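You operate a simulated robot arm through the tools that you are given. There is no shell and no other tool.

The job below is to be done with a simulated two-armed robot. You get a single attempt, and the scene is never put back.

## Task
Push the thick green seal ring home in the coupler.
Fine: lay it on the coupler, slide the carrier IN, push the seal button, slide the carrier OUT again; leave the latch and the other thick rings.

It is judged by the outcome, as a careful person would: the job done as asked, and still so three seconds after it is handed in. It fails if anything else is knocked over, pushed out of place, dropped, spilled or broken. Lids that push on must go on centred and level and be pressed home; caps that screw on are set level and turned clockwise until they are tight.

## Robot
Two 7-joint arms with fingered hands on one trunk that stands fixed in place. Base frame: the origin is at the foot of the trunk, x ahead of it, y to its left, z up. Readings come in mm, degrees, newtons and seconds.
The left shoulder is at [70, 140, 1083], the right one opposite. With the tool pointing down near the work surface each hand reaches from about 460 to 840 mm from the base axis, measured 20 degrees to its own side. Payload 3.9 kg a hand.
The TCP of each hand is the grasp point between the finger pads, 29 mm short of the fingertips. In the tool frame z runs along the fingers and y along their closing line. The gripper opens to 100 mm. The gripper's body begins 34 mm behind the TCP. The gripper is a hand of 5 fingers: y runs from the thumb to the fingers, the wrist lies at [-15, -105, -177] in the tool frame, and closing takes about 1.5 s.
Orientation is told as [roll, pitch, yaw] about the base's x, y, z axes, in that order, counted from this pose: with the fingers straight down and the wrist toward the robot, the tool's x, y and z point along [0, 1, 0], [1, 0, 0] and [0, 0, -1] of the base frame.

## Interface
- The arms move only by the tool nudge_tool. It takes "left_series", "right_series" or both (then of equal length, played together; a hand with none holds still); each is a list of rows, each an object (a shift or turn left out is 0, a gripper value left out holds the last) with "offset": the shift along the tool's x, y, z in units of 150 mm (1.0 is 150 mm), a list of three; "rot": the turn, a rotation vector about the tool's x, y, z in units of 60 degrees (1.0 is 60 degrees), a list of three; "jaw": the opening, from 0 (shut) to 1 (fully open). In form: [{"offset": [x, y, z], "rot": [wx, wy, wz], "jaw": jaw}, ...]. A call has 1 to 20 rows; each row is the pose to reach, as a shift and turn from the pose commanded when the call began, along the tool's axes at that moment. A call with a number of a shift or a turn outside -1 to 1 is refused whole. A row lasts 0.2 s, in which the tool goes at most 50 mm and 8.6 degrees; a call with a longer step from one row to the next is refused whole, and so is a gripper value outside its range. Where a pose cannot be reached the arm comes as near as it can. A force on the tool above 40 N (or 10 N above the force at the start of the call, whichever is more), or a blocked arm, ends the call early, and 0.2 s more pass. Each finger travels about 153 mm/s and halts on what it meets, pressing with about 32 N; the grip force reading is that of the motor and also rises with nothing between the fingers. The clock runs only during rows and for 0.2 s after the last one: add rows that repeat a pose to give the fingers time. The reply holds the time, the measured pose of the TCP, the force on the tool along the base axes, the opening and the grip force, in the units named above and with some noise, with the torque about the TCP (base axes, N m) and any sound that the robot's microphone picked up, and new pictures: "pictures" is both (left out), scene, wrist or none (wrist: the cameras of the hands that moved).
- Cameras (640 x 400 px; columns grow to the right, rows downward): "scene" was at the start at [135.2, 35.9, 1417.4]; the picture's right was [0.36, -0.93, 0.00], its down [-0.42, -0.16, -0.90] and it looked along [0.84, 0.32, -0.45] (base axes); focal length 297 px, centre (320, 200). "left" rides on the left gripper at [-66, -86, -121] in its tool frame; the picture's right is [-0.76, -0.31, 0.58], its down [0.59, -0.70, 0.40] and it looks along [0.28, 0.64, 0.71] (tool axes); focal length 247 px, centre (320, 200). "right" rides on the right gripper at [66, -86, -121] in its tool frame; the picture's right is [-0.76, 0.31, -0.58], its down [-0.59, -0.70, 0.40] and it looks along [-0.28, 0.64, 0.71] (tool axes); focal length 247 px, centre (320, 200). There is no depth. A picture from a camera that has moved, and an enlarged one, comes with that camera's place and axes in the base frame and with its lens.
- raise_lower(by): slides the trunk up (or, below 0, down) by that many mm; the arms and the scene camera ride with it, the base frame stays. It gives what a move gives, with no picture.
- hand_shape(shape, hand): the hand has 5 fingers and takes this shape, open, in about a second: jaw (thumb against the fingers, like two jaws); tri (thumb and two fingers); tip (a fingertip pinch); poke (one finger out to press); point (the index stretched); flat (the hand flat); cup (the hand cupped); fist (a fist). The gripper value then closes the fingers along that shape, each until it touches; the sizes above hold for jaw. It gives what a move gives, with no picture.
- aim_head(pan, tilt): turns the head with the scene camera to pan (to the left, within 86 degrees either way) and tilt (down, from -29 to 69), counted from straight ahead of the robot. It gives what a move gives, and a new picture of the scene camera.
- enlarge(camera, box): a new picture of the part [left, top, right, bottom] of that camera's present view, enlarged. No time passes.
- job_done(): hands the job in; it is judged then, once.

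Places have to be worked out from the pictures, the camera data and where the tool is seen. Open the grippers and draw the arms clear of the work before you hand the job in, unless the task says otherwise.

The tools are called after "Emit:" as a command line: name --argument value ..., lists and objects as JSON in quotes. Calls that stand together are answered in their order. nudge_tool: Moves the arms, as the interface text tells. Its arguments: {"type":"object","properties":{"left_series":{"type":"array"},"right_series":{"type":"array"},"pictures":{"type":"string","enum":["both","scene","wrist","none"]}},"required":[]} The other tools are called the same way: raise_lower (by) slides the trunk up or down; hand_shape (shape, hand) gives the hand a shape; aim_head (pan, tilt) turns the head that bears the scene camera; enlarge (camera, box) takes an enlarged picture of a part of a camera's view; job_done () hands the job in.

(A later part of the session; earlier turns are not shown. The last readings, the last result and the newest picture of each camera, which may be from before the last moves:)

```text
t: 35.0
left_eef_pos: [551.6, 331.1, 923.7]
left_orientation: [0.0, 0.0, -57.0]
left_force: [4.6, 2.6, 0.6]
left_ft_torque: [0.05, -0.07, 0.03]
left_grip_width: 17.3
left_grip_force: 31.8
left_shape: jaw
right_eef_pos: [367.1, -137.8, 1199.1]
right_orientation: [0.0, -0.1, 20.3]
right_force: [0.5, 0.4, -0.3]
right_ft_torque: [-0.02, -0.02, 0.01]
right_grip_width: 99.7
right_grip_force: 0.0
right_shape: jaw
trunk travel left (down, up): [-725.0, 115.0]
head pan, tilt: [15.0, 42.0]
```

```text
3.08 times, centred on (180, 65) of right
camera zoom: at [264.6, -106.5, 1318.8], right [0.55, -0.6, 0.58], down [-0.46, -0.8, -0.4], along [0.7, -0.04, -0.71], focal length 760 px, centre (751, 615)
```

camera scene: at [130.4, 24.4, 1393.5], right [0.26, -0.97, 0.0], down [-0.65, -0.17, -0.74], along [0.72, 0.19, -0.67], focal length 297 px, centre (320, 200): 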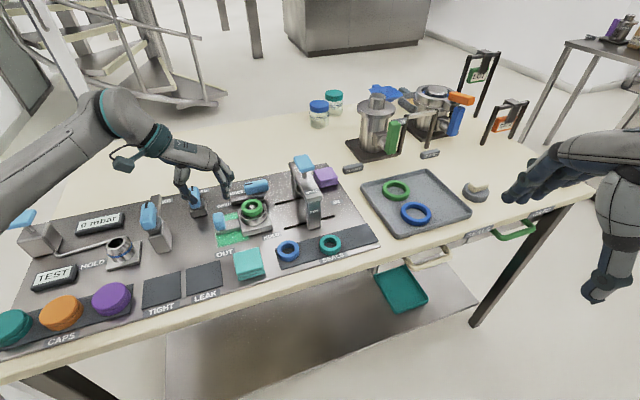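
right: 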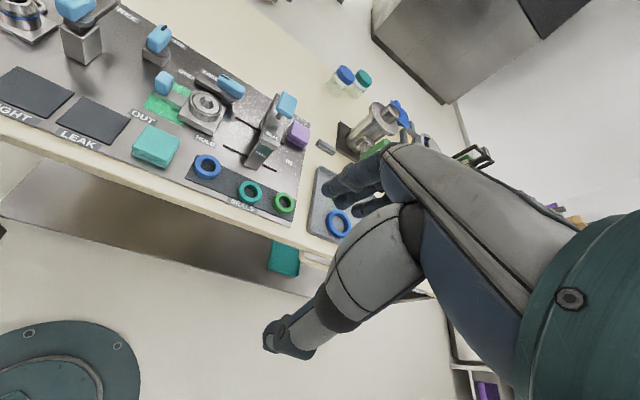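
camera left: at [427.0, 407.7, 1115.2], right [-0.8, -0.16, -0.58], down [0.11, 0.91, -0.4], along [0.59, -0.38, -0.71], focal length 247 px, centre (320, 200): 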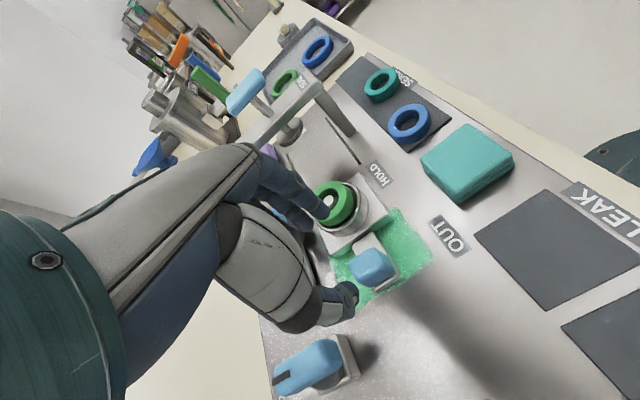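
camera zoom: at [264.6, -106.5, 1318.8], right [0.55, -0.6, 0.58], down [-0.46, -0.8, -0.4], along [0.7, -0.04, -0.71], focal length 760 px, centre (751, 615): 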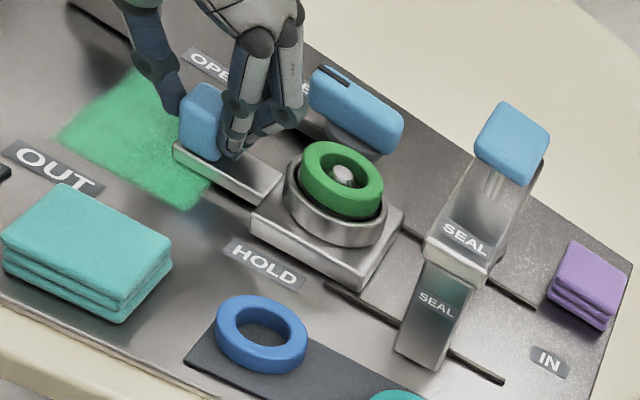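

The carrier slides smoothly with the ring riding along. There's a small 5 N side force toward +x, so I'll add a slight lateral correction and continue 50 mm.

Emit:
nudge_tool --left_series '[{"offset": [0.007, 0.03, 0]}, {"offset": [0.01, 0.08, 0]}, {"offset": [0.012, 0.13, 0]}, {"offset": [0.014, 0.18, 0]}, {"offset": [0.016, 0.23, 0]}, {"offset": [0.018, 0.28, 0]}, {"offset": [0.019, 0.33, 0]}, {"offset": [0.019, 0.333, 0]}]' --pictures "none"

Emit:
enlarge --camera "scene" --box '[200, 150, 350, 260]'

Emit:
enlarge --camera "right" --box '[80, 0, 280, 130]'

```text
t: 36.8
left_eef_pos: [580.1, 289.4, 922.3]
left_orientation: [0.1, -0.1, -56.9]
left_force: [1.8, 1.3, 2.6]
left_ft_torque: [-0.02, -0.04, 0.02]
left_grip_width: 17.0
left_grip_force: 32.0
left_shape: jaw
right_eef_pos: [367.5, -138.6, 1198.4]
right_orientation: [0.0, 0.0, 20.4]
right_force: [-0.2, 0.0, 0.4]
right_ft_torque: [0.0, -0.01, 0.02]
right_grip_width: 99.8
right_grip_force: 0.0
right_shape: jaw
trunk travel left (down, up): [-725.0, 115.0]
head pan, tilt: [15.0, 42.0]
```

```text
3.64 times, centred on (275, 205) of scene
camera zoom: at [130.2, 24.9, 1393.5], right [0.26, -0.97, 0.0], down [-0.65, -0.17, -0.74], along [0.72, 0.19, -0.67], focal length 1081 px, centre (484, 182)
```

zoom: 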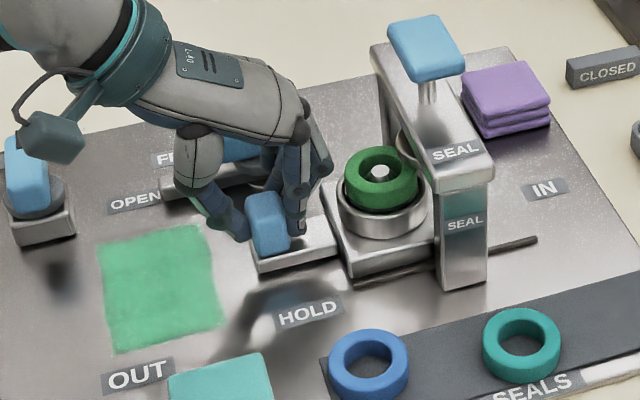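

```text
3.08 times, centred on (180, 65) of right
camera zoom: at [263.7, -107.0, 1319.0], right [0.55, -0.6, 0.58], down [-0.45, -0.8, -0.4], along [0.7, -0.04, -0.71], focal length 760 px, centre (751, 615)
```

zoom: 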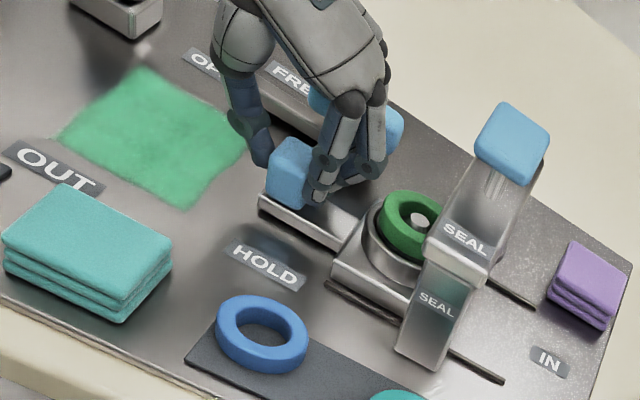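

About 95 mm of travel is done, the ring is still seated and forces are low. I'll continue about 25 mm, then feel for the end stop in small steps.

Emit:
nudge_tool --left_series '[{"offset": [0.003, 0.03, 0]}, {"offset": [0.005, 0.07, 0]}, {"offset": [0.007, 0.11, 0]}, {"offset": [0.008, 0.15, 0]}, {"offset": [0.008, 0.167, 0]}, {"offset": [0.008, 0.167, 0]}]' --pictures "none"

Emit:
enlarge --camera "scene" --box '[200, 150, 350, 260]'

Emit:
enlarge --camera "right" --box '[80, 0, 280, 130]'

Emit:
enlarge --camera "left" --box '[200, 60, 480, 340]'

```text
t: 38.2
left_eef_pos: [595.2, 269.9, 923.3]
left_orientation: [0.0, 0.0, -57.0]
left_force: [-1.0, -0.4, 1.0]
left_ft_torque: [0.0, -0.03, 0.01]
left_grip_width: 17.2
left_grip_force: 32.6
left_shape: jaw
right_eef_pos: [366.8, -138.4, 1197.4]
right_orientation: [-0.1, 0.0, 20.4]
right_force: [0.0, -0.9, 0.6]
right_ft_torque: [0.03, 0.02, 0.02]
right_grip_width: 99.9
right_grip_force: 0.1
right_shape: jaw
trunk travel left (down, up): [-725.0, 115.0]
head pan, tilt: [15.0, 42.0]
```

```text
3.64 times, centred on (275, 205) of scene
camera zoom: at [129.9, 24.7, 1393.5], right [0.26, -0.97, 0.0], down [-0.65, -0.17, -0.74], along [0.72, 0.19, -0.67], focal length 1081 px, centre (484, 182)
```

zoom: 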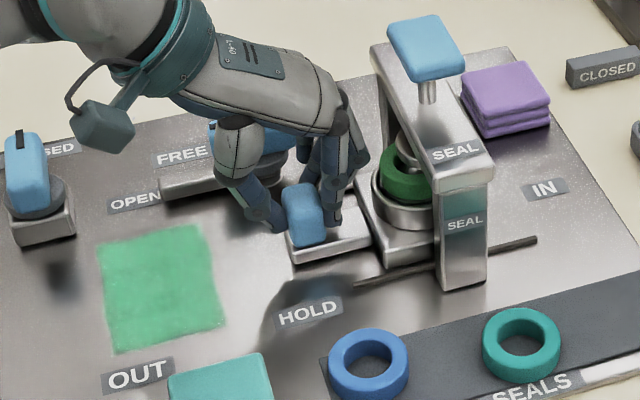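

```text
3.08 times, centred on (180, 65) of right
camera zoom: at [263.5, -107.3, 1319.0], right [0.55, -0.6, 0.58], down [-0.45, -0.8, -0.4], along [0.7, -0.04, -0.71], focal length 760 px, centre (751, 615)
```

zoom: 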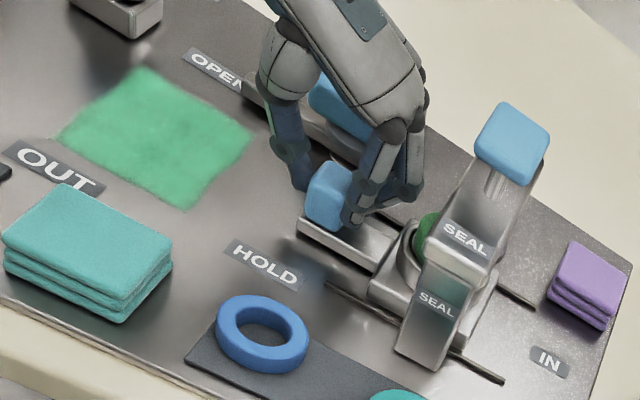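

```text
1.43 times, centred on (340, 200) of left
camera zoom: at [493.1, 307.2, 1043.9], right [-0.8, -0.16, -0.58], down [0.11, 0.91, -0.4], along [0.59, -0.38, -0.71], focal length 353 px, centre (291, 200)
```

zoom: 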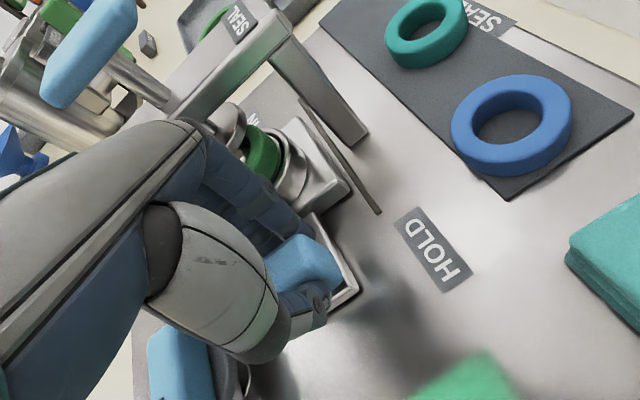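

About 120 mm travelled; the cup still looks roughly 10–12 mm short of the plunger axis. I'll continue 8 mm and check the force.

Emit:
nudge_tool --left_series '[{"offset": [0.0, 0.015, 0]}, {"offset": [0.001, 0.03, 0]}, {"offset": [0.002, 0.045, 0]}, {"offset": [0.002, 0.055, 0]}, {"offset": [0.002, 0.055, 0]}]' --pictures "none"

Emit:
enlarge --camera "scene" --box '[250, 160, 330, 240]'

Emit:
enlarge --camera "left" --box '[220, 60, 400, 260]'

```text
t: 39.4
left_eef_pos: [600.4, 261.1, 922.0]
left_orientation: [0.0, 0.0, -57.0]
left_force: [0.3, -2.7, -2.4]
left_ft_torque: [-0.08, -0.01, -0.01]
left_grip_width: 17.0
left_grip_force: 32.0
left_shape: jaw
right_eef_pos: [366.6, -138.6, 1197.4]
right_orientation: [0.0, 0.1, 20.2]
right_force: [0.0, 0.7, -0.5]
right_ft_torque: [0.02, 0.01, 0.01]
right_grip_width: 100.2
right_grip_force: 0.1
right_shape: jaw
trunk travel left (down, up): [-725.0, 115.0]
head pan, tilt: [15.0, 42.0]
```

```text
5.00 times, centred on (290, 200) of scene
camera zoom: at [130.6, 24.5, 1393.4], right [0.26, -0.97, 0.0], down [-0.65, -0.17, -0.74], along [0.72, 0.19, -0.67], focal length 1487 px, centre (470, 200)
```

zoom: 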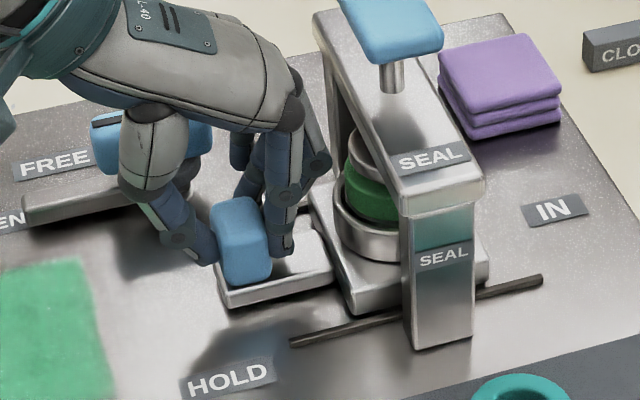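

```text
2.00 times, centred on (310, 160) of left
camera zoom: at [498.6, 299.7, 1044.2], right [-0.8, -0.16, -0.58], down [0.11, 0.91, -0.4], along [0.59, -0.38, -0.71], focal length 494 px, centre (340, 280)
```

zoom: 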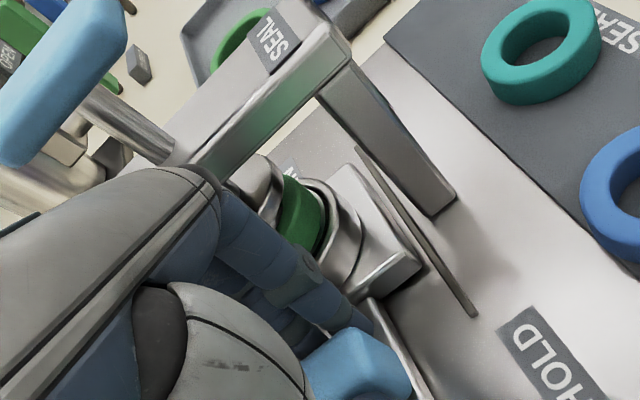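

The cup now looks lined up under the plunger. I'll nudge 3 mm further to feel whether the end stop is reached.

Emit:
nudge_tool --left_series '[{"offset": [0.0, 0.01, 0]}, {"offset": [0.0, 0.02, 0]}, {"offset": [0.0, 0.02, 0]}]' --pictures "none"

Emit:
enlarge --camera "scene" --box '[250, 160, 330, 240]'

```text
t: 40.2
left_eef_pos: [601.2, 261.7, 922.9]
left_orientation: [0.0, 0.0, -56.9]
left_force: [-4.4, 3.2, -1.2]
left_ft_torque: [0.06, 0.06, -0.01]
left_grip_width: 17.1
left_grip_force: 32.0
left_shape: jaw
right_eef_pos: [365.7, -137.9, 1198.0]
right_orientation: [0.0, 0.1, 20.2]
right_force: [0.6, -0.5, 1.1]
right_ft_torque: [0.05, -0.01, 0.0]
right_grip_width: 99.8
right_grip_force: 0.0
right_shape: jaw
trunk travel left (down, up): [-725.0, 115.0]
head pan, tilt: [15.0, 42.0]
```

```text
5.00 times, centred on (290, 200) of scene
camera zoom: at [129.8, 25.6, 1393.5], right [0.26, -0.97, 0.0], down [-0.65, -0.17, -0.74], along [0.72, 0.19, -0.67], focal length 1487 px, centre (470, 200)
```

zoom: 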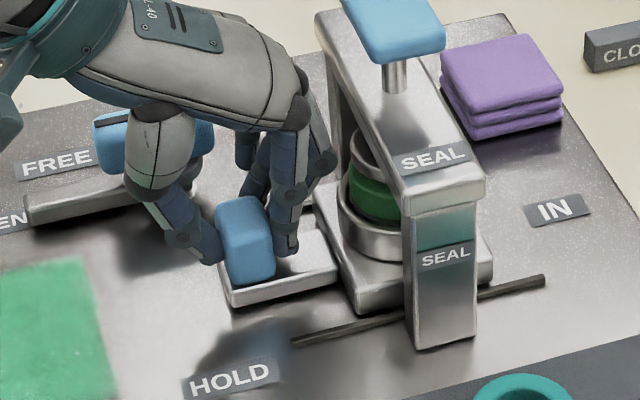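

A 5 N resistance along the slide appears and the position hardly changed, which suggests the stop. I'll push 2 mm more to confirm it's fully IN.

Emit:
nudge_tool --left_series '[{"offset": [0.0, 0.008, 0]}, {"offset": [0.0, 0.015, 0]}, {"offset": [0.0, 0.015, 0]}]' --pictures "none"

Emit:
enlarge --camera "scene" --box '[250, 160, 330, 240]'

Emit:
enlarge --camera "right" --box '[120, 10, 260, 120]'

```text
t: 41.0
left_eef_pos: [602.0, 258.6, 921.8]
left_orientation: [0.0, -0.1, -56.8]
left_force: [-7.7, 9.4, -0.2]
left_ft_torque: [0.24, 0.2, 0.02]
left_grip_width: 17.2
left_grip_force: 31.8
left_shape: jaw
right_eef_pos: [366.4, -137.8, 1198.2]
right_orientation: [-0.1, 0.0, 20.3]
right_force: [-0.5, -0.1, -0.5]
right_ft_torque: [-0.03, 0.01, 0.03]
right_grip_width: 99.8
right_grip_force: 0.0
right_shape: jaw
trunk travel left (down, up): [-725.0, 115.0]
head pan, tilt: [15.0, 42.0]
```

```text
5.00 times, centred on (290, 200) of scene
camera zoom: at [128.8, 26.8, 1393.6], right [0.26, -0.97, 0.0], down [-0.65, -0.17, -0.74], along [0.72, 0.19, -0.67], focal length 1487 px, centre (470, 200)
```

zoom: 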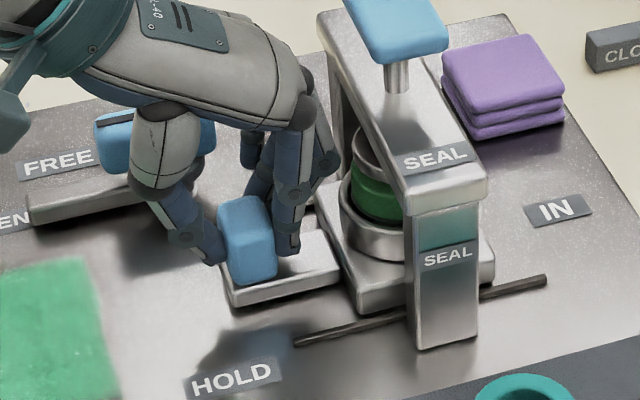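

```text
3.64 times, centred on (190, 65) of right
camera zoom: at [262.5, -105.2, 1319.4], right [0.55, -0.6, 0.58], down [-0.45, -0.8, -0.4], along [0.7, -0.04, -0.71], focal length 898 px, centre (793, 691)
```

zoom: 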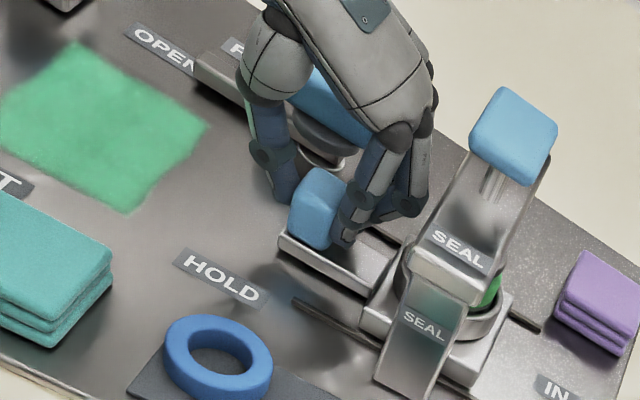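

The force rose to 12 N with no further carrier travel, so the carrier is hard against the IN stop. I'll back the command off to relax, open to release the knob, and rise.

Emit:
nudge_tool --left_series '[{"offset": [0.0, -0.012, 0]}, {"offset": [0.0, -0.023, 0]}, {"offset": [0.0, -0.023, 0], "jaw": 0.25}, {"offset": [0.0, -0.023, 0], "jaw": 0.35}, {"offset": [0.0, -0.023, 0], "jaw": 0.45}, {"offset": [0.0, -0.023, 0], "jaw": 0.47}, {"offset": [0.0, -0.023, 0], "jaw": 0.47}]' --pictures "none"

Emit:
enlarge --camera "scene" --box '[230, 150, 330, 240]'

Emit:
enlarge --camera "right" --box '[120, 10, 260, 120]'

```text
t: 42.6
left_eef_pos: [601.6, 262.0, 923.5]
left_orientation: [0.0, -0.1, -56.9]
left_force: [-1.7, 3.0, 0.4]
left_ft_torque: [-0.06, -0.04, 0.05]
left_grip_width: 45.3
left_grip_force: 0.1
left_shape: jaw
right_eef_pos: [367.1, -138.8, 1198.9]
right_orientation: [0.0, 0.0, 20.3]
right_force: [-0.5, -0.5, -0.2]
right_ft_torque: [-0.01, -0.02, 0.0]
right_grip_width: 99.8
right_grip_force: 0.1
right_shape: jaw
trunk travel left (down, up): [-725.0, 115.0]
head pan, tilt: [15.0, 42.0]
```

```text
4.44 times, centred on (280, 195) of scene
camera zoom: at [129.9, 25.5, 1393.5], right [0.26, -0.97, 0.0], down [-0.65, -0.17, -0.74], along [0.72, 0.19, -0.67], focal length 1322 px, centre (498, 222)
```

zoom: 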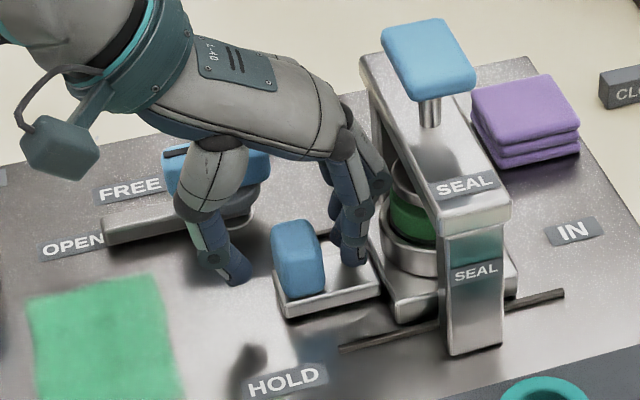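

```text
3.64 times, centred on (190, 65) of right
camera zoom: at [263.5, -106.5, 1319.1], right [0.55, -0.6, 0.58], down [-0.45, -0.8, -0.4], along [0.7, -0.04, -0.71], focal length 898 px, centre (793, 691)
```

zoom: 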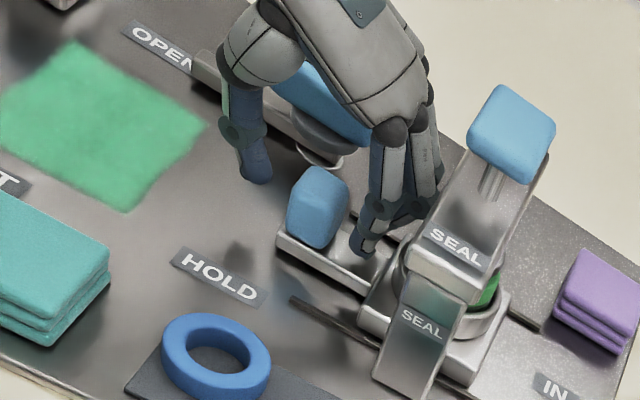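

The hand is released, though a residual 3 N suggests the fingers lightly touch the carrier plate. I'll shift back 4 mm along the slide, where there's room on the thumb side, and then rise vertically.

Emit:
nudge_tool --left_series '[{"offset": [0.0, -0.015, 0], "jaw": 0.44}, {"offset": [0.0, -0.027, 0], "jaw": 0.44}, {"offset": [0.0, -0.027, -0.04]}, {"offset": [0.0, -0.027, -0.1]}, {"offset": [0.0, -0.027, -0.2]}, {"offset": [0.0, -0.027, -0.35]}, {"offset": [0.0, -0.06, -0.6]}, {"offset": [0.0, -0.08, -0.9]}]' --pictures "both"

Emit:
enlarge --camera "scene" --box '[230, 140, 350, 240]'

Emit:
enlarge --camera "right" --box '[100, 0, 280, 130]'

```text
t: 44.4
left_eef_pos: [594.8, 271.9, 1057.2]
left_orientation: [0.0, 0.0, -57.0]
left_force: [-0.2, 0.7, 0.9]
left_ft_torque: [-0.01, 0.0, -0.02]
left_grip_width: 44.3
left_grip_force: 0.0
left_shape: jaw
right_eef_pos: [365.9, -139.0, 1197.2]
right_orientation: [0.1, -0.1, 20.3]
right_force: [-0.9, -0.4, -0.7]
right_ft_torque: [-0.02, 0.0, 0.01]
right_grip_width: 99.8
right_grip_force: 0.0
right_shape: jaw
trunk travel left (down, up): [-725.0, 115.0]
head pan, tilt: [15.0, 42.0]
camera scene: at [129.6, 24.0, 1393.5], right [0.26, -0.97, 0.0], down [-0.65, -0.17, -0.74], along [0.72, 0.19, -0.67], focal length 297 px, centre (320, 200)
camera left: at [492.5, 308.7, 1178.3], right [-0.8, -0.16, -0.58], down [0.11, 0.91, -0.4], along [0.59, -0.38, -0.71], focal length 247 px, centre (320, 200)
```

scene: 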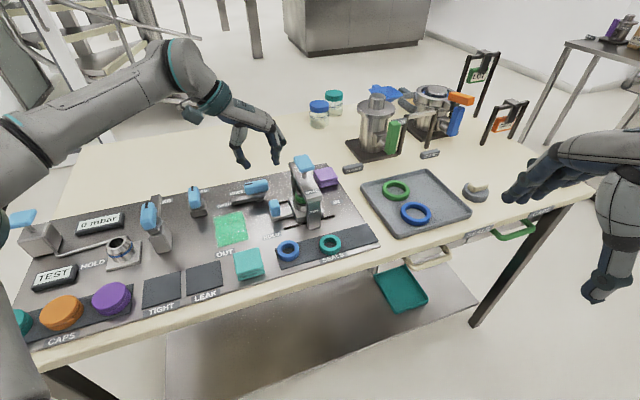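
left: 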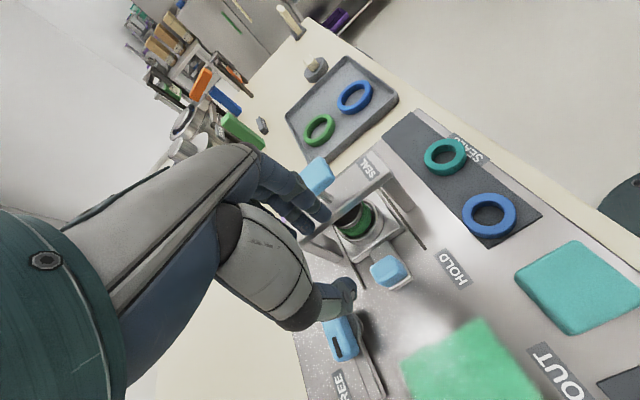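

```text
4.00 times, centred on (290, 190) of scene
camera zoom: at [129.6, 24.0, 1393.5], right [0.26, -0.97, 0.0], down [-0.65, -0.17, -0.74], along [0.72, 0.19, -0.67], focal length 1190 px, centre (440, 240)
```

zoom: 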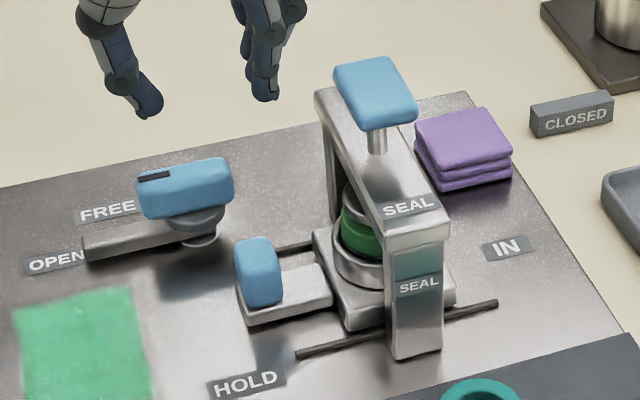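

```text
3.08 times, centred on (190, 65) of right
camera zoom: at [263.2, -107.9, 1318.9], right [0.55, -0.6, 0.58], down [-0.45, -0.8, -0.4], along [0.7, -0.04, -0.71], focal length 760 px, centre (720, 615)
```

zoom: 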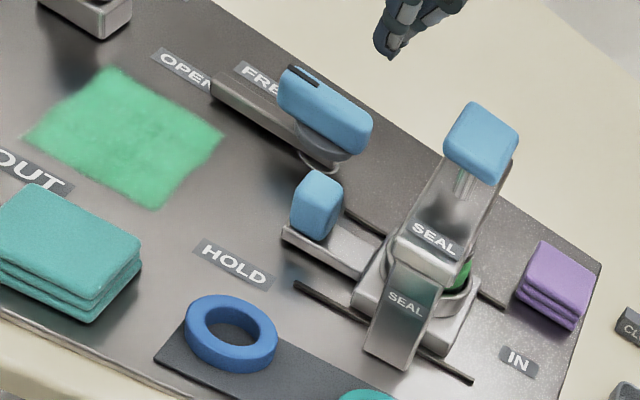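

The carrier is IN, the ring is under the plunger and the latch lever is unmoved. The seal button top centre works out to about [647, 199, 1017]. I'll rise a bit, close the fingers together, and move above the button.

Emit:
nudge_tool --left_series '[{"offset": [0, 0, -0.1], "jaw": 0.3}, {"offset": [0.005, 0.12, -0.13], "jaw": 0.1}, {"offset": [0.012, 0.26, -0.13], "jaw": 0.0}, {"offset": [0.02, 0.42, -0.13], "jaw": 0.0}, {"offset": [0.028, 0.595, -0.13], "jaw": 0.0}, {"offset": [0.028, 0.595, -0.13], "jaw": 0.0}]' --pictures "both"

Emit:
enlarge --camera "scene" --box '[240, 110, 360, 210]'

Emit:
enlarge --camera "right" --box '[160, 0, 320, 120]'

Emit:
enlarge --camera "left" --box '[240, 140, 420, 320]'

```text
t: 45.8
left_eef_pos: [646.2, 198.0, 1079.1]
left_orientation: [0.1, -0.2, -56.9]
left_force: [0.4, 0.2, 0.0]
left_ft_torque: [-0.01, -0.01, -0.01]
left_grip_width: 0.3
left_grip_force: 32.0
left_shape: jaw
right_eef_pos: [366.4, -138.8, 1197.0]
right_orientation: [0.0, 0.0, 20.3]
right_force: [-0.9, 1.1, -0.1]
right_ft_torque: [0.01, 0.01, 0.0]
right_grip_width: 99.9
right_grip_force: 0.0
right_shape: jaw
trunk travel left (down, up): [-725.0, 115.0]
head pan, tilt: [15.0, 42.0]
camera scene: at [129.5, 25.7, 1393.5], right [0.26, -0.97, 0.0], down [-0.65, -0.17, -0.74], along [0.72, 0.19, -0.67], focal length 297 px, centre (320, 200)
camera left: at [544.3, 236.1, 1200.2], right [-0.8, -0.16, -0.58], down [0.11, 0.91, -0.4], along [0.59, -0.38, -0.71], focal length 247 px, centre (320, 200)
```

scene: 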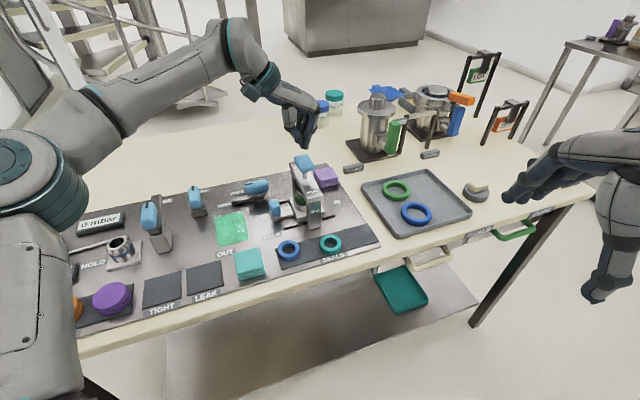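
left: 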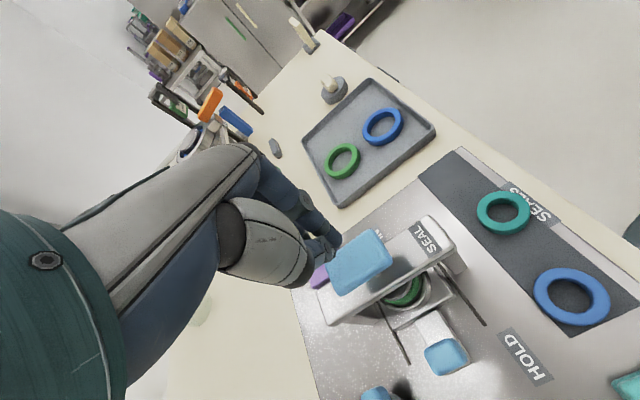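

```text
4.00 times, centred on (300, 160) of scene
camera zoom: at [129.5, 25.7, 1393.5], right [0.26, -0.97, 0.0], down [-0.65, -0.17, -0.74], along [0.72, 0.19, -0.67], focal length 1190 px, centre (400, 360)
```

zoom: 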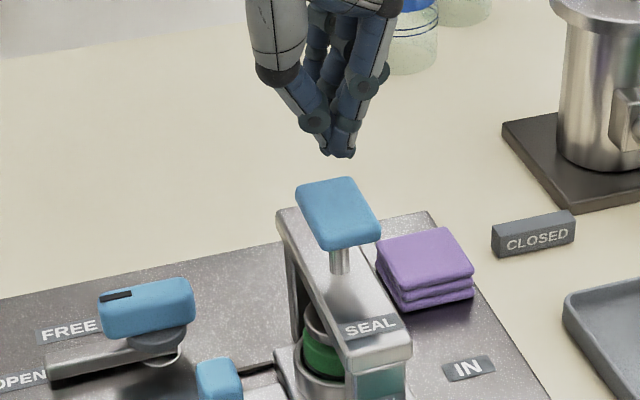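

```text
3.33 times, centred on (240, 60) of right
camera zoom: at [263.2, -106.3, 1319.1], right [0.55, -0.6, 0.58], down [-0.45, -0.8, -0.4], along [0.7, -0.04, -0.71], focal length 823 px, centre (587, 667)
```

zoom: 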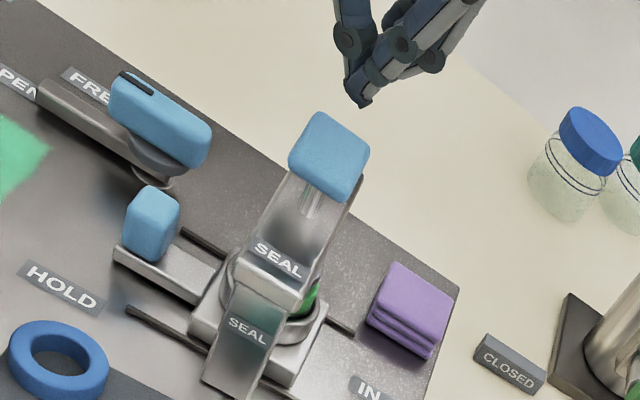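

```text
2.22 times, centred on (330, 230) of left
camera zoom: at [544.3, 236.1, 1200.2], right [-0.8, -0.16, -0.58], down [0.11, 0.91, -0.4], along [0.59, -0.38, -0.71], focal length 549 px, centre (298, 133)
```

zoom: 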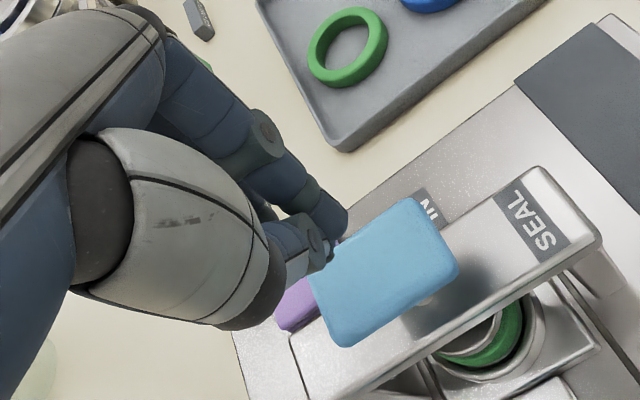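

The fingers are closed and their tips are over the button, which triangulates to [643, 199, 1019]. I'll trim 2 mm and descend to just above it, then on to contact.

Emit:
nudge_tool --left_series '[{"offset": [-0.006, -0.012, 0.06]}, {"offset": [-0.006, -0.012, 0.12]}, {"offset": [-0.006, -0.012, 0.16]}, {"offset": [-0.006, -0.012, 0.18]}, {"offset": [-0.006, -0.012, 0.2]}, {"offset": [-0.006, -0.012, 0.22]}, {"offset": [-0.006, -0.012, 0.22]}]' --pictures "none"

Emit:
enlarge --camera "scene" --box '[240, 110, 360, 210]'

Emit:
enlarge --camera "left" --box '[240, 140, 420, 320]'

```text
t: 47.4
left_eef_pos: [644.2, 199.7, 1044.1]
left_orientation: [0.0, 0.0, -56.9]
left_force: [-0.1, 1.0, 1.8]
left_ft_torque: [-0.01, -0.01, 0.0]
left_grip_width: 0.0
left_grip_force: 31.6
left_shape: jaw
right_eef_pos: [367.1, -140.4, 1197.9]
right_orientation: [-0.1, 0.1, 20.3]
right_force: [0.2, 0.2, -0.1]
right_ft_torque: [0.01, 0.01, -0.01]
right_grip_width: 99.9
right_grip_force: 0.0
right_shape: jaw
trunk travel left (down, up): [-725.0, 115.0]
head pan, tilt: [15.0, 42.0]
```

```text
4.00 times, centred on (300, 160) of scene
camera zoom: at [130.1, 24.7, 1393.5], right [0.26, -0.97, 0.0], down [-0.65, -0.17, -0.74], along [0.72, 0.19, -0.67], focal length 1190 px, centre (400, 360)
```

zoom: 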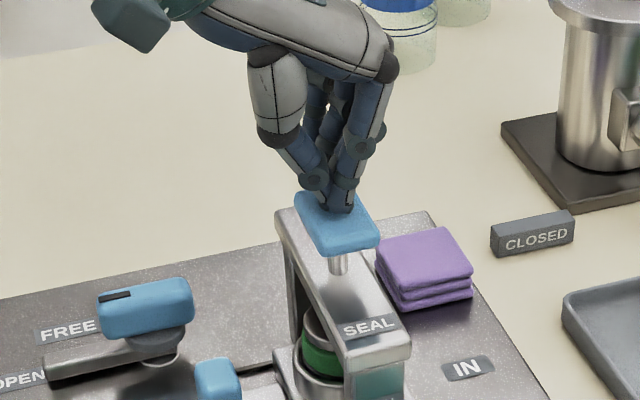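

```text
2.22 times, centred on (330, 230) of left
camera zoom: at [543.4, 236.9, 1165.7], right [-0.8, -0.16, -0.58], down [0.11, 0.91, -0.4], along [0.59, -0.38, -0.71], focal length 549 px, centre (298, 133)
```

zoom: 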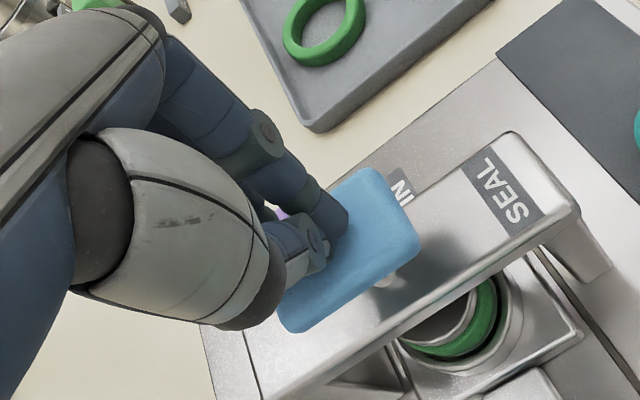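

The fingertips are on the button and it has begun to move with a soft spring of about 2 N. I'll press on another 12 mm in steps.

Emit:
nudge_tool --left_series '[{"offset": [0, 0, 0.02]}, {"offset": [0, 0, 0.04]}, {"offset": [0, 0, 0.06]}, {"offset": [0, 0, 0.08]}, {"offset": [0, 0, 0.08]}]' --pictures "none"

Emit:
enlarge --camera "scene" --box '[240, 130, 360, 230]'

Emit:
enlarge --camera "left" --box '[240, 140, 420, 320]'

```text
t: 48.6
left_eef_pos: [645.2, 198.1, 1032.5]
left_orientation: [-0.1, 0.0, -57.1]
left_force: [-0.5, -0.6, 3.8]
left_ft_torque: [0.0, 0.02, -0.02]
left_grip_width: 0.0
left_grip_force: 32.0
left_shape: jaw
right_eef_pos: [365.9, -139.7, 1197.5]
right_orientation: [0.1, 0.0, 20.3]
right_force: [-0.7, -0.5, 0.1]
right_ft_torque: [-0.02, 0.01, 0.01]
right_grip_width: 99.7
right_grip_force: 0.0
right_shape: jaw
trunk travel left (down, up): [-725.0, 115.0]
head pan, tilt: [15.0, 42.0]
heard: click
```

```text
4.00 times, centred on (300, 180) of scene
camera zoom: at [129.6, 24.4, 1393.5], right [0.26, -0.97, 0.0], down [-0.65, -0.17, -0.74], along [0.72, 0.19, -0.67], focal length 1190 px, centre (400, 280)
```

zoom: 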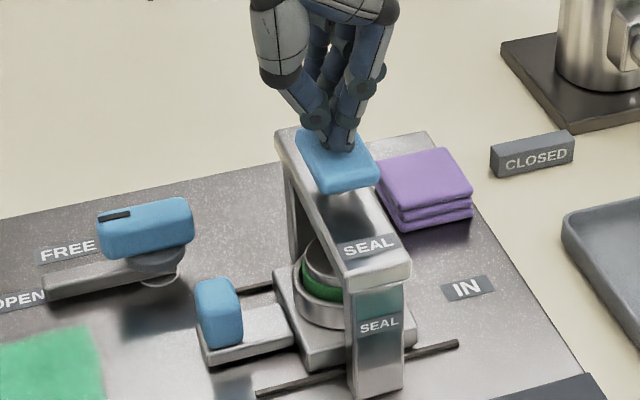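

```text
2.22 times, centred on (330, 230) of left
camera zoom: at [543.2, 236.4, 1153.5], right [-0.8, -0.16, -0.58], down [0.11, 0.91, -0.4], along [0.59, -0.38, -0.71], focal length 549 px, centre (298, 133)
```

zoom: 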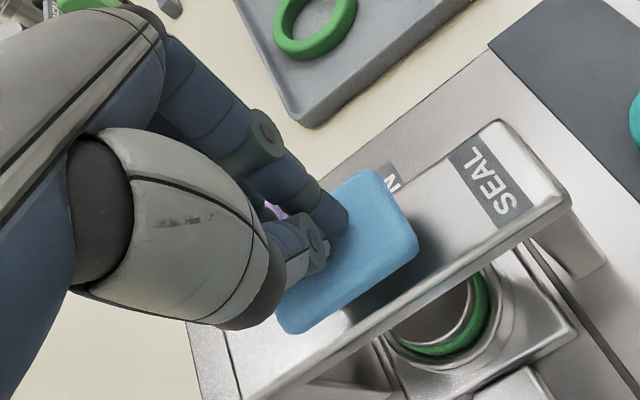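

A click was heard and the ring has moved down under the plunger. I'll press a bit further to be sure it bottoms out, watching for a firm stop.

Emit:
nudge_tool --left_series '[{"offset": [0, 0, 0.015]}, {"offset": [0, 0, 0.03]}, {"offset": [0, 0, 0.04]}, {"offset": [0, 0, 0.04]}]' --pictures "none"

Emit:
enlarge --camera "scene" --box '[250, 160, 330, 230]'

Emit:
enlarge --camera "left" --box '[280, 200, 440, 340]'

```text
t: 49.6
left_eef_pos: [644.4, 198.7, 1032.2]
left_orientation: [0.2, -0.3, -56.8]
left_force: [7.2, 0.9, 26.7]
left_ft_torque: [0.12, -0.38, -0.02]
left_grip_width: 0.2
left_grip_force: 32.2
left_shape: jaw
right_eef_pos: [364.5, -140.3, 1196.9]
right_orientation: [0.0, 0.0, 20.3]
right_force: [0.3, 0.4, 0.3]
right_ft_torque: [-0.01, -0.01, -0.03]
right_grip_width: 100.0
right_grip_force: 0.1
right_shape: jaw
trunk travel left (down, up): [-725.0, 115.0]
head pan, tilt: [15.0, 42.0]
```

```text
5.71 times, centred on (290, 195) of scene
camera zoom: at [127.7, 23.5, 1394.0], right [0.26, -0.97, 0.0], down [-0.64, -0.17, -0.74], along [0.72, 0.19, -0.67], focal length 1699 px, centre (491, 229)
```

zoom: 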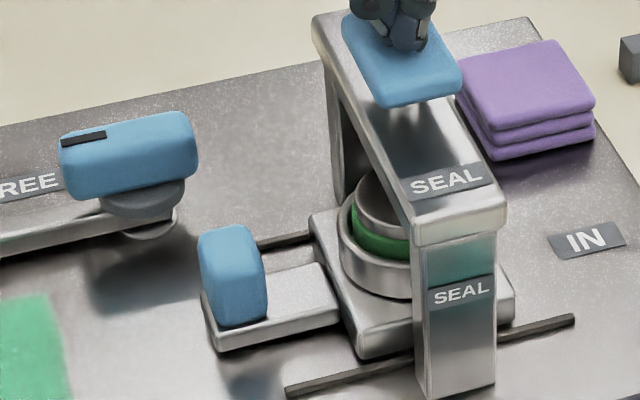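

```text
2.86 times, centred on (360, 270) of left
camera zoom: at [541.2, 235.8, 1151.3], right [-0.8, -0.16, -0.58], down [0.11, 0.91, -0.4], along [0.59, -0.38, -0.71], focal length 706 px, centre (206, 0)
```

zoom: 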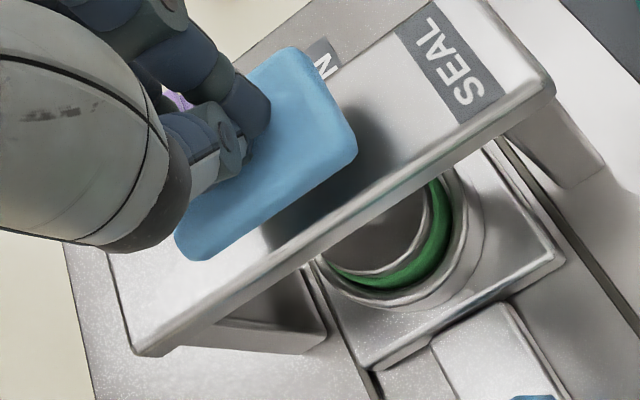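

It's a firm stop: force went to 27 N with no more travel, after the click. I'll ease off and raise the hand clear of the button, then inspect the ring.

Emit:
nudge_tool --left_series '[{"offset": [0, 0, -0.04]}, {"offset": [0, 0, -0.1]}, {"offset": [0, 0, -0.2]}, {"offset": [0, 0, -0.3]}, {"offset": [0, -0.1, -0.4]}, {"offset": [0, -0.3, -0.45]}, {"offset": [0, -0.45, -0.45]}]' --pictures "both"

Emit:
enlarge --camera "scene" --box '[240, 140, 340, 240]'

Emit:
enlarge --camera "left" --box '[280, 180, 440, 320]'

```text
t: 51.2
left_eef_pos: [608.5, 257.4, 1094.4]
left_orientation: [0.0, 0.0, -57.0]
left_force: [0.4, 0.1, -0.2]
left_ft_torque: [0.0, 0.01, -0.01]
left_grip_width: 0.2
left_grip_force: 32.0
left_shape: jaw
right_eef_pos: [367.3, -139.0, 1197.3]
right_orientation: [0.0, 0.0, 20.3]
right_force: [0.6, 0.0, -1.0]
right_ft_torque: [-0.01, 0.0, -0.02]
right_grip_width: 100.0
right_grip_force: 0.1
right_shape: jaw
trunk travel left (down, up): [-725.0, 115.0]
head pan, tilt: [15.0, 42.0]
camera scene: at [129.9, 25.3, 1393.5], right [0.26, -0.97, 0.0], down [-0.65, -0.17, -0.74], along [0.72, 0.19, -0.67], focal length 297 px, centre (320, 200)
camera left: at [506.1, 295.0, 1214.9], right [-0.8, -0.16, -0.58], down [0.11, 0.91, -0.4], along [0.59, -0.38, -0.71], focal length 247 px, centre (320, 200)
```

scene: 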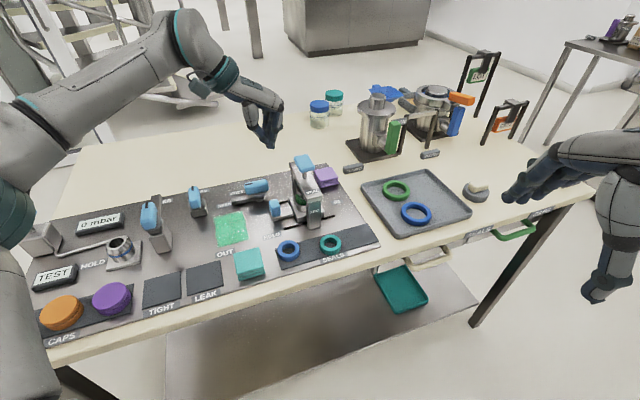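
left: 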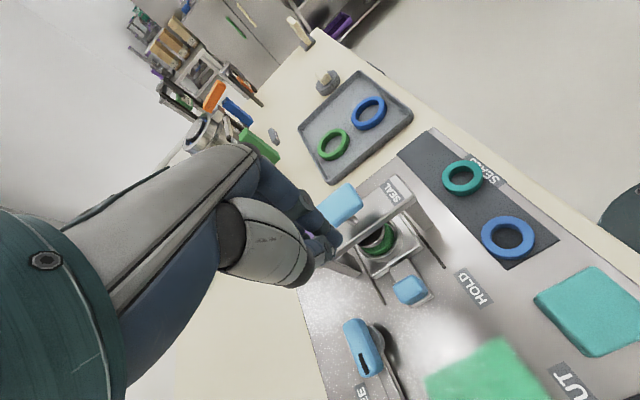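

```text
4.00 times, centred on (290, 190) of scene
camera zoom: at [129.9, 25.3, 1393.5], right [0.26, -0.97, 0.0], down [-0.65, -0.17, -0.74], along [0.72, 0.19, -0.67], focal length 1190 px, centre (440, 240)
```

zoom: 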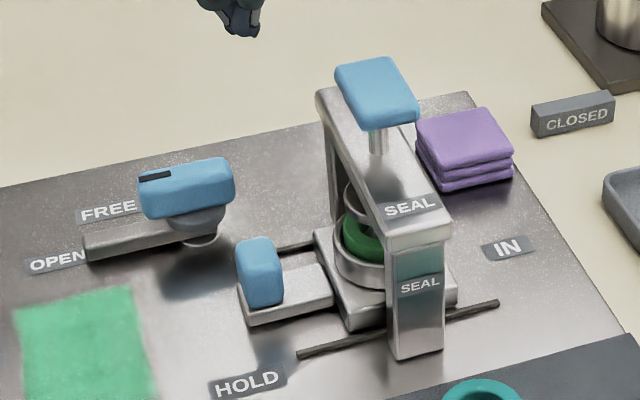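

```text
2.86 times, centred on (360, 250) of left
camera zoom: at [506.1, 295.0, 1214.9], right [-0.8, -0.16, -0.58], down [0.11, 0.91, -0.4], along [0.59, -0.38, -0.71], focal length 706 px, centre (206, 57)
```

zoom: 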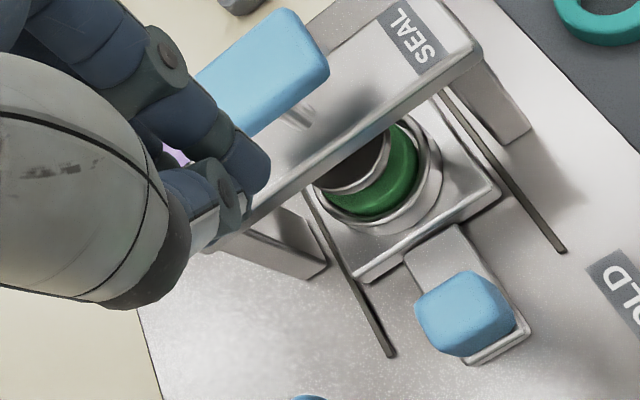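

The button sprang back. The ring looks lower in the cup. Now I'll go back to the knob, at about [602.4, 262.3] in the IN position, with a 48 mm opening, to pull the carrier OUT.

Emit:
nudge_tool --left_series '[{"offset": [-0.009, -0.04, 0.0], "jaw": 0.2}, {"offset": [-0.018, -0.076, 0.05], "jaw": 0.35}, {"offset": [-0.018, -0.076, 0.2], "jaw": 0.48}, {"offset": [-0.018, -0.076, 0.4], "jaw": 0.48}, {"offset": [-0.018, -0.076, 0.6], "jaw": 0.48}, {"offset": [-0.018, -0.076, 0.75], "jaw": 0.48}, {"offset": [-0.018, -0.076, 0.75], "jaw": 0.48}]' --pictures "none"

Emit:
enlarge --camera "left" --box '[240, 160, 440, 340]'

Emit:
enlarge --camera "scene" --box '[220, 130, 340, 230]'

```text
t: 52.8
left_eef_pos: [598.9, 265.0, 981.5]
left_orientation: [0.0, 0.0, -56.8]
left_force: [-0.4, -1.0, 0.4]
left_ft_torque: [-0.01, 0.0, -0.01]
left_grip_width: 47.6
left_grip_force: 0.1
left_shape: jaw
right_eef_pos: [365.9, -138.6, 1197.6]
right_orientation: [-0.1, -0.1, 20.2]
right_force: [0.7, 0.8, 0.6]
right_ft_torque: [-0.01, -0.02, -0.01]
right_grip_width: 100.1
right_grip_force: 0.0
right_shape: jaw
trunk travel left (down, up): [-725.0, 115.0]
head pan, tilt: [15.0, 42.0]
```

```text
2.22 times, centred on (340, 250) of left
camera zoom: at [497.2, 301.0, 1103.4], right [-0.8, -0.16, -0.58], down [0.11, 0.91, -0.4], along [0.59, -0.38, -0.71], focal length 549 px, centre (276, 89)
```

zoom: 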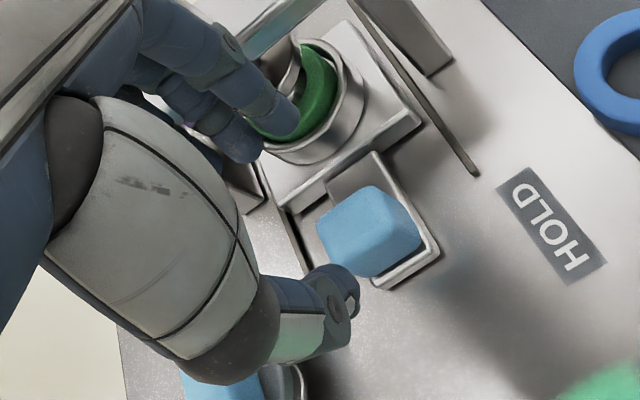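

```text
4.00 times, centred on (280, 180) of scene
camera zoom: at [130.0, 24.6, 1393.5], right [0.26, -0.97, 0.0], down [-0.65, -0.17, -0.74], along [0.72, 0.19, -0.67], focal length 1190 px, centre (480, 280)
```

zoom: 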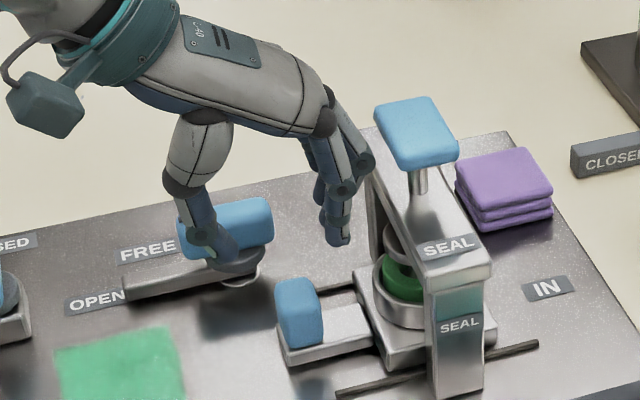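

The hand is well placed over the knob. I'll go down to z ≈ 923.

Emit:
nudge_tool --left_series '[{"offset": [0.005, 0.006, 0.1]}, {"offset": [0.008, 0.006, 0.2]}, {"offset": [0.008, 0.006, 0.28]}, {"offset": [0.008, 0.006, 0.34]}, {"offset": [0.008, 0.006, 0.39]}, {"offset": [0.008, 0.006, 0.39]}]' --pictures "none"

Emit:
enlarge --camera "scene" --box '[220, 140, 340, 240]'

Emit:
enlarge --camera "right" --box '[120, 10, 260, 120]'

```text
t: 54.2
left_eef_pos: [600.0, 263.5, 924.0]
left_orientation: [0.0, -0.1, -56.8]
left_force: [-0.9, 0.4, 0.0]
left_ft_torque: [-0.04, -0.02, 0.01]
left_grip_width: 47.4
left_grip_force: 0.0
left_shape: jaw
right_eef_pos: [367.2, -137.4, 1197.5]
right_orientation: [0.0, 0.0, 20.3]
right_force: [0.1, 0.8, 0.4]
right_ft_torque: [-0.01, 0.03, -0.03]
right_grip_width: 99.8
right_grip_force: 0.0
right_shape: jaw
trunk travel left (down, up): [-725.0, 115.0]
head pan, tilt: [15.0, 42.0]
```

```text
4.00 times, centred on (280, 190) of scene
camera zoom: at [130.2, 25.0, 1393.5], right [0.26, -0.97, 0.0], down [-0.65, -0.17, -0.74], along [0.72, 0.19, -0.67], focal length 1190 px, centre (480, 240)
```

zoom: 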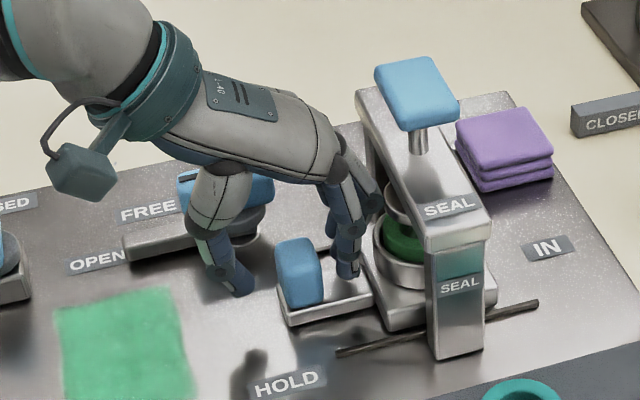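

```text
3.64 times, centred on (190, 65) of right
camera zoom: at [263.8, -107.0, 1318.9], right [0.55, -0.6, 0.58], down [-0.45, -0.8, -0.4], along [0.7, -0.04, -0.71], focal length 898 px, centre (793, 691)
```

zoom: 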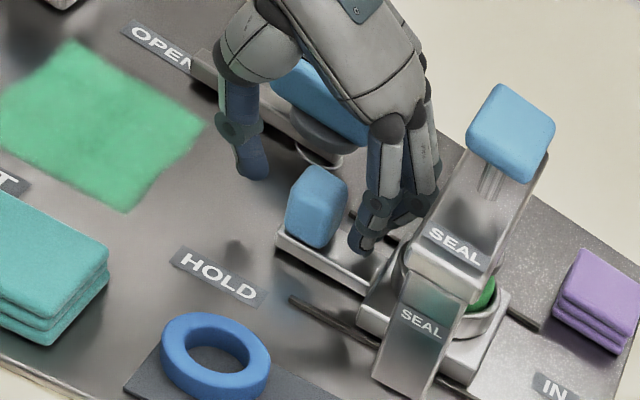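

Knob straddled with no contact force. Closing on it.

Emit:
nudge_tool --left_series '[{"jaw": 0.42}, {"jaw": 0.34}, {"jaw": 0.26}, {"jaw": 0.18}, {"jaw": 0.12}, {"jaw": 0.12}, {"jaw": 0.12}]' --pictures "none"

Emit:
enlarge --camera "scene" --box '[220, 140, 340, 240]'

```text
t: 55.8
left_eef_pos: [601.1, 262.3, 922.8]
left_orientation: [0.0, 0.0, -56.9]
left_force: [0.5, -0.3, 0.2]
left_ft_torque: [0.0, 0.0, 0.0]
left_grip_width: 17.0
left_grip_force: 32.0
left_shape: jaw
right_eef_pos: [366.9, -139.0, 1197.1]
right_orientation: [-0.1, 0.1, 20.3]
right_force: [0.1, 0.9, 0.6]
right_ft_torque: [0.0, 0.01, -0.01]
right_grip_width: 99.8
right_grip_force: 0.0
right_shape: jaw
trunk travel left (down, up): [-725.0, 115.0]
head pan, tilt: [15.0, 42.0]
```

```text
4.00 times, centred on (280, 190) of scene
camera zoom: at [130.4, 24.6, 1393.5], right [0.26, -0.97, 0.0], down [-0.65, -0.17, -0.74], along [0.72, 0.19, -0.67], focal length 1190 px, centre (480, 240)
```

zoom: 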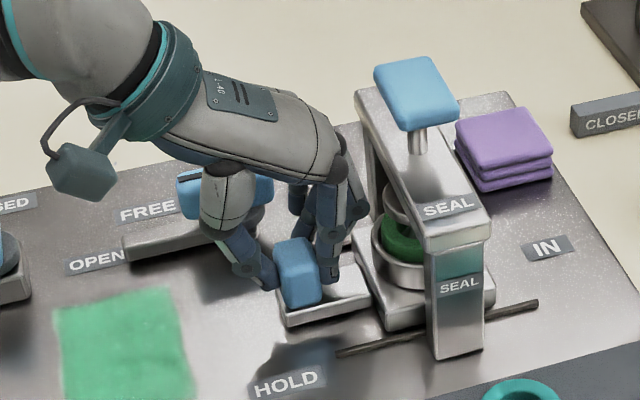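

Gripped. Pulling the carrier back toward OUT, 50 mm first.

Emit:
nudge_tool --left_series '[{"offset": [-0.001, -0.03, 0]}, {"offset": [-0.002, -0.08, 0]}, {"offset": [-0.004, -0.13, 0]}, {"offset": [-0.005, -0.18, 0]}, {"offset": [-0.007, -0.23, 0]}, {"offset": [-0.008, -0.28, 0]}, {"offset": [-0.01, -0.33, 0]}, {"offset": [-0.01, -0.33, 0]}]' --pictures "none"

Emit:
enlarge --camera "scene" --box '[200, 150, 320, 250]'

```text
t: 57.6
left_eef_pos: [572.1, 304.4, 923.7]
left_orientation: [-0.1, 0.0, -56.9]
left_force: [-3.4, -1.5, -4.0]
left_ft_torque: [-0.04, 0.03, 0.01]
left_grip_width: 17.1
left_grip_force: 32.3
left_shape: jaw
right_eef_pos: [367.4, -138.2, 1197.8]
right_orientation: [0.0, 0.0, 20.3]
right_force: [0.3, 0.1, -0.4]
right_ft_torque: [-0.01, -0.03, 0.01]
right_grip_width: 99.8
right_grip_force: 0.1
right_shape: jaw
trunk travel left (down, up): [-725.0, 115.0]
head pan, tilt: [15.0, 42.0]
```

```text
4.00 times, centred on (260, 200) of scene
camera zoom: at [130.3, 24.7, 1393.4], right [0.26, -0.97, 0.0], down [-0.65, -0.17, -0.74], along [0.72, 0.19, -0.67], focal length 1190 px, centre (560, 200)
```

zoom: 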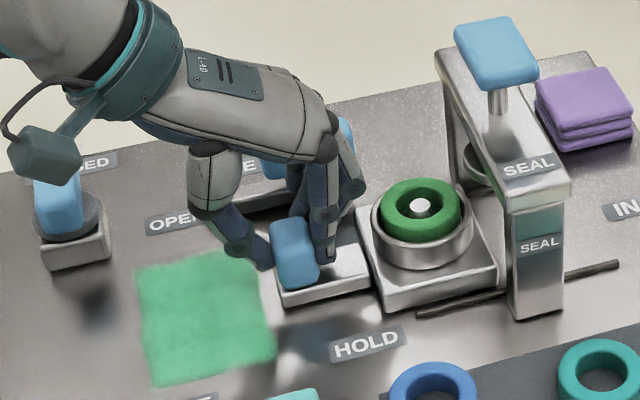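

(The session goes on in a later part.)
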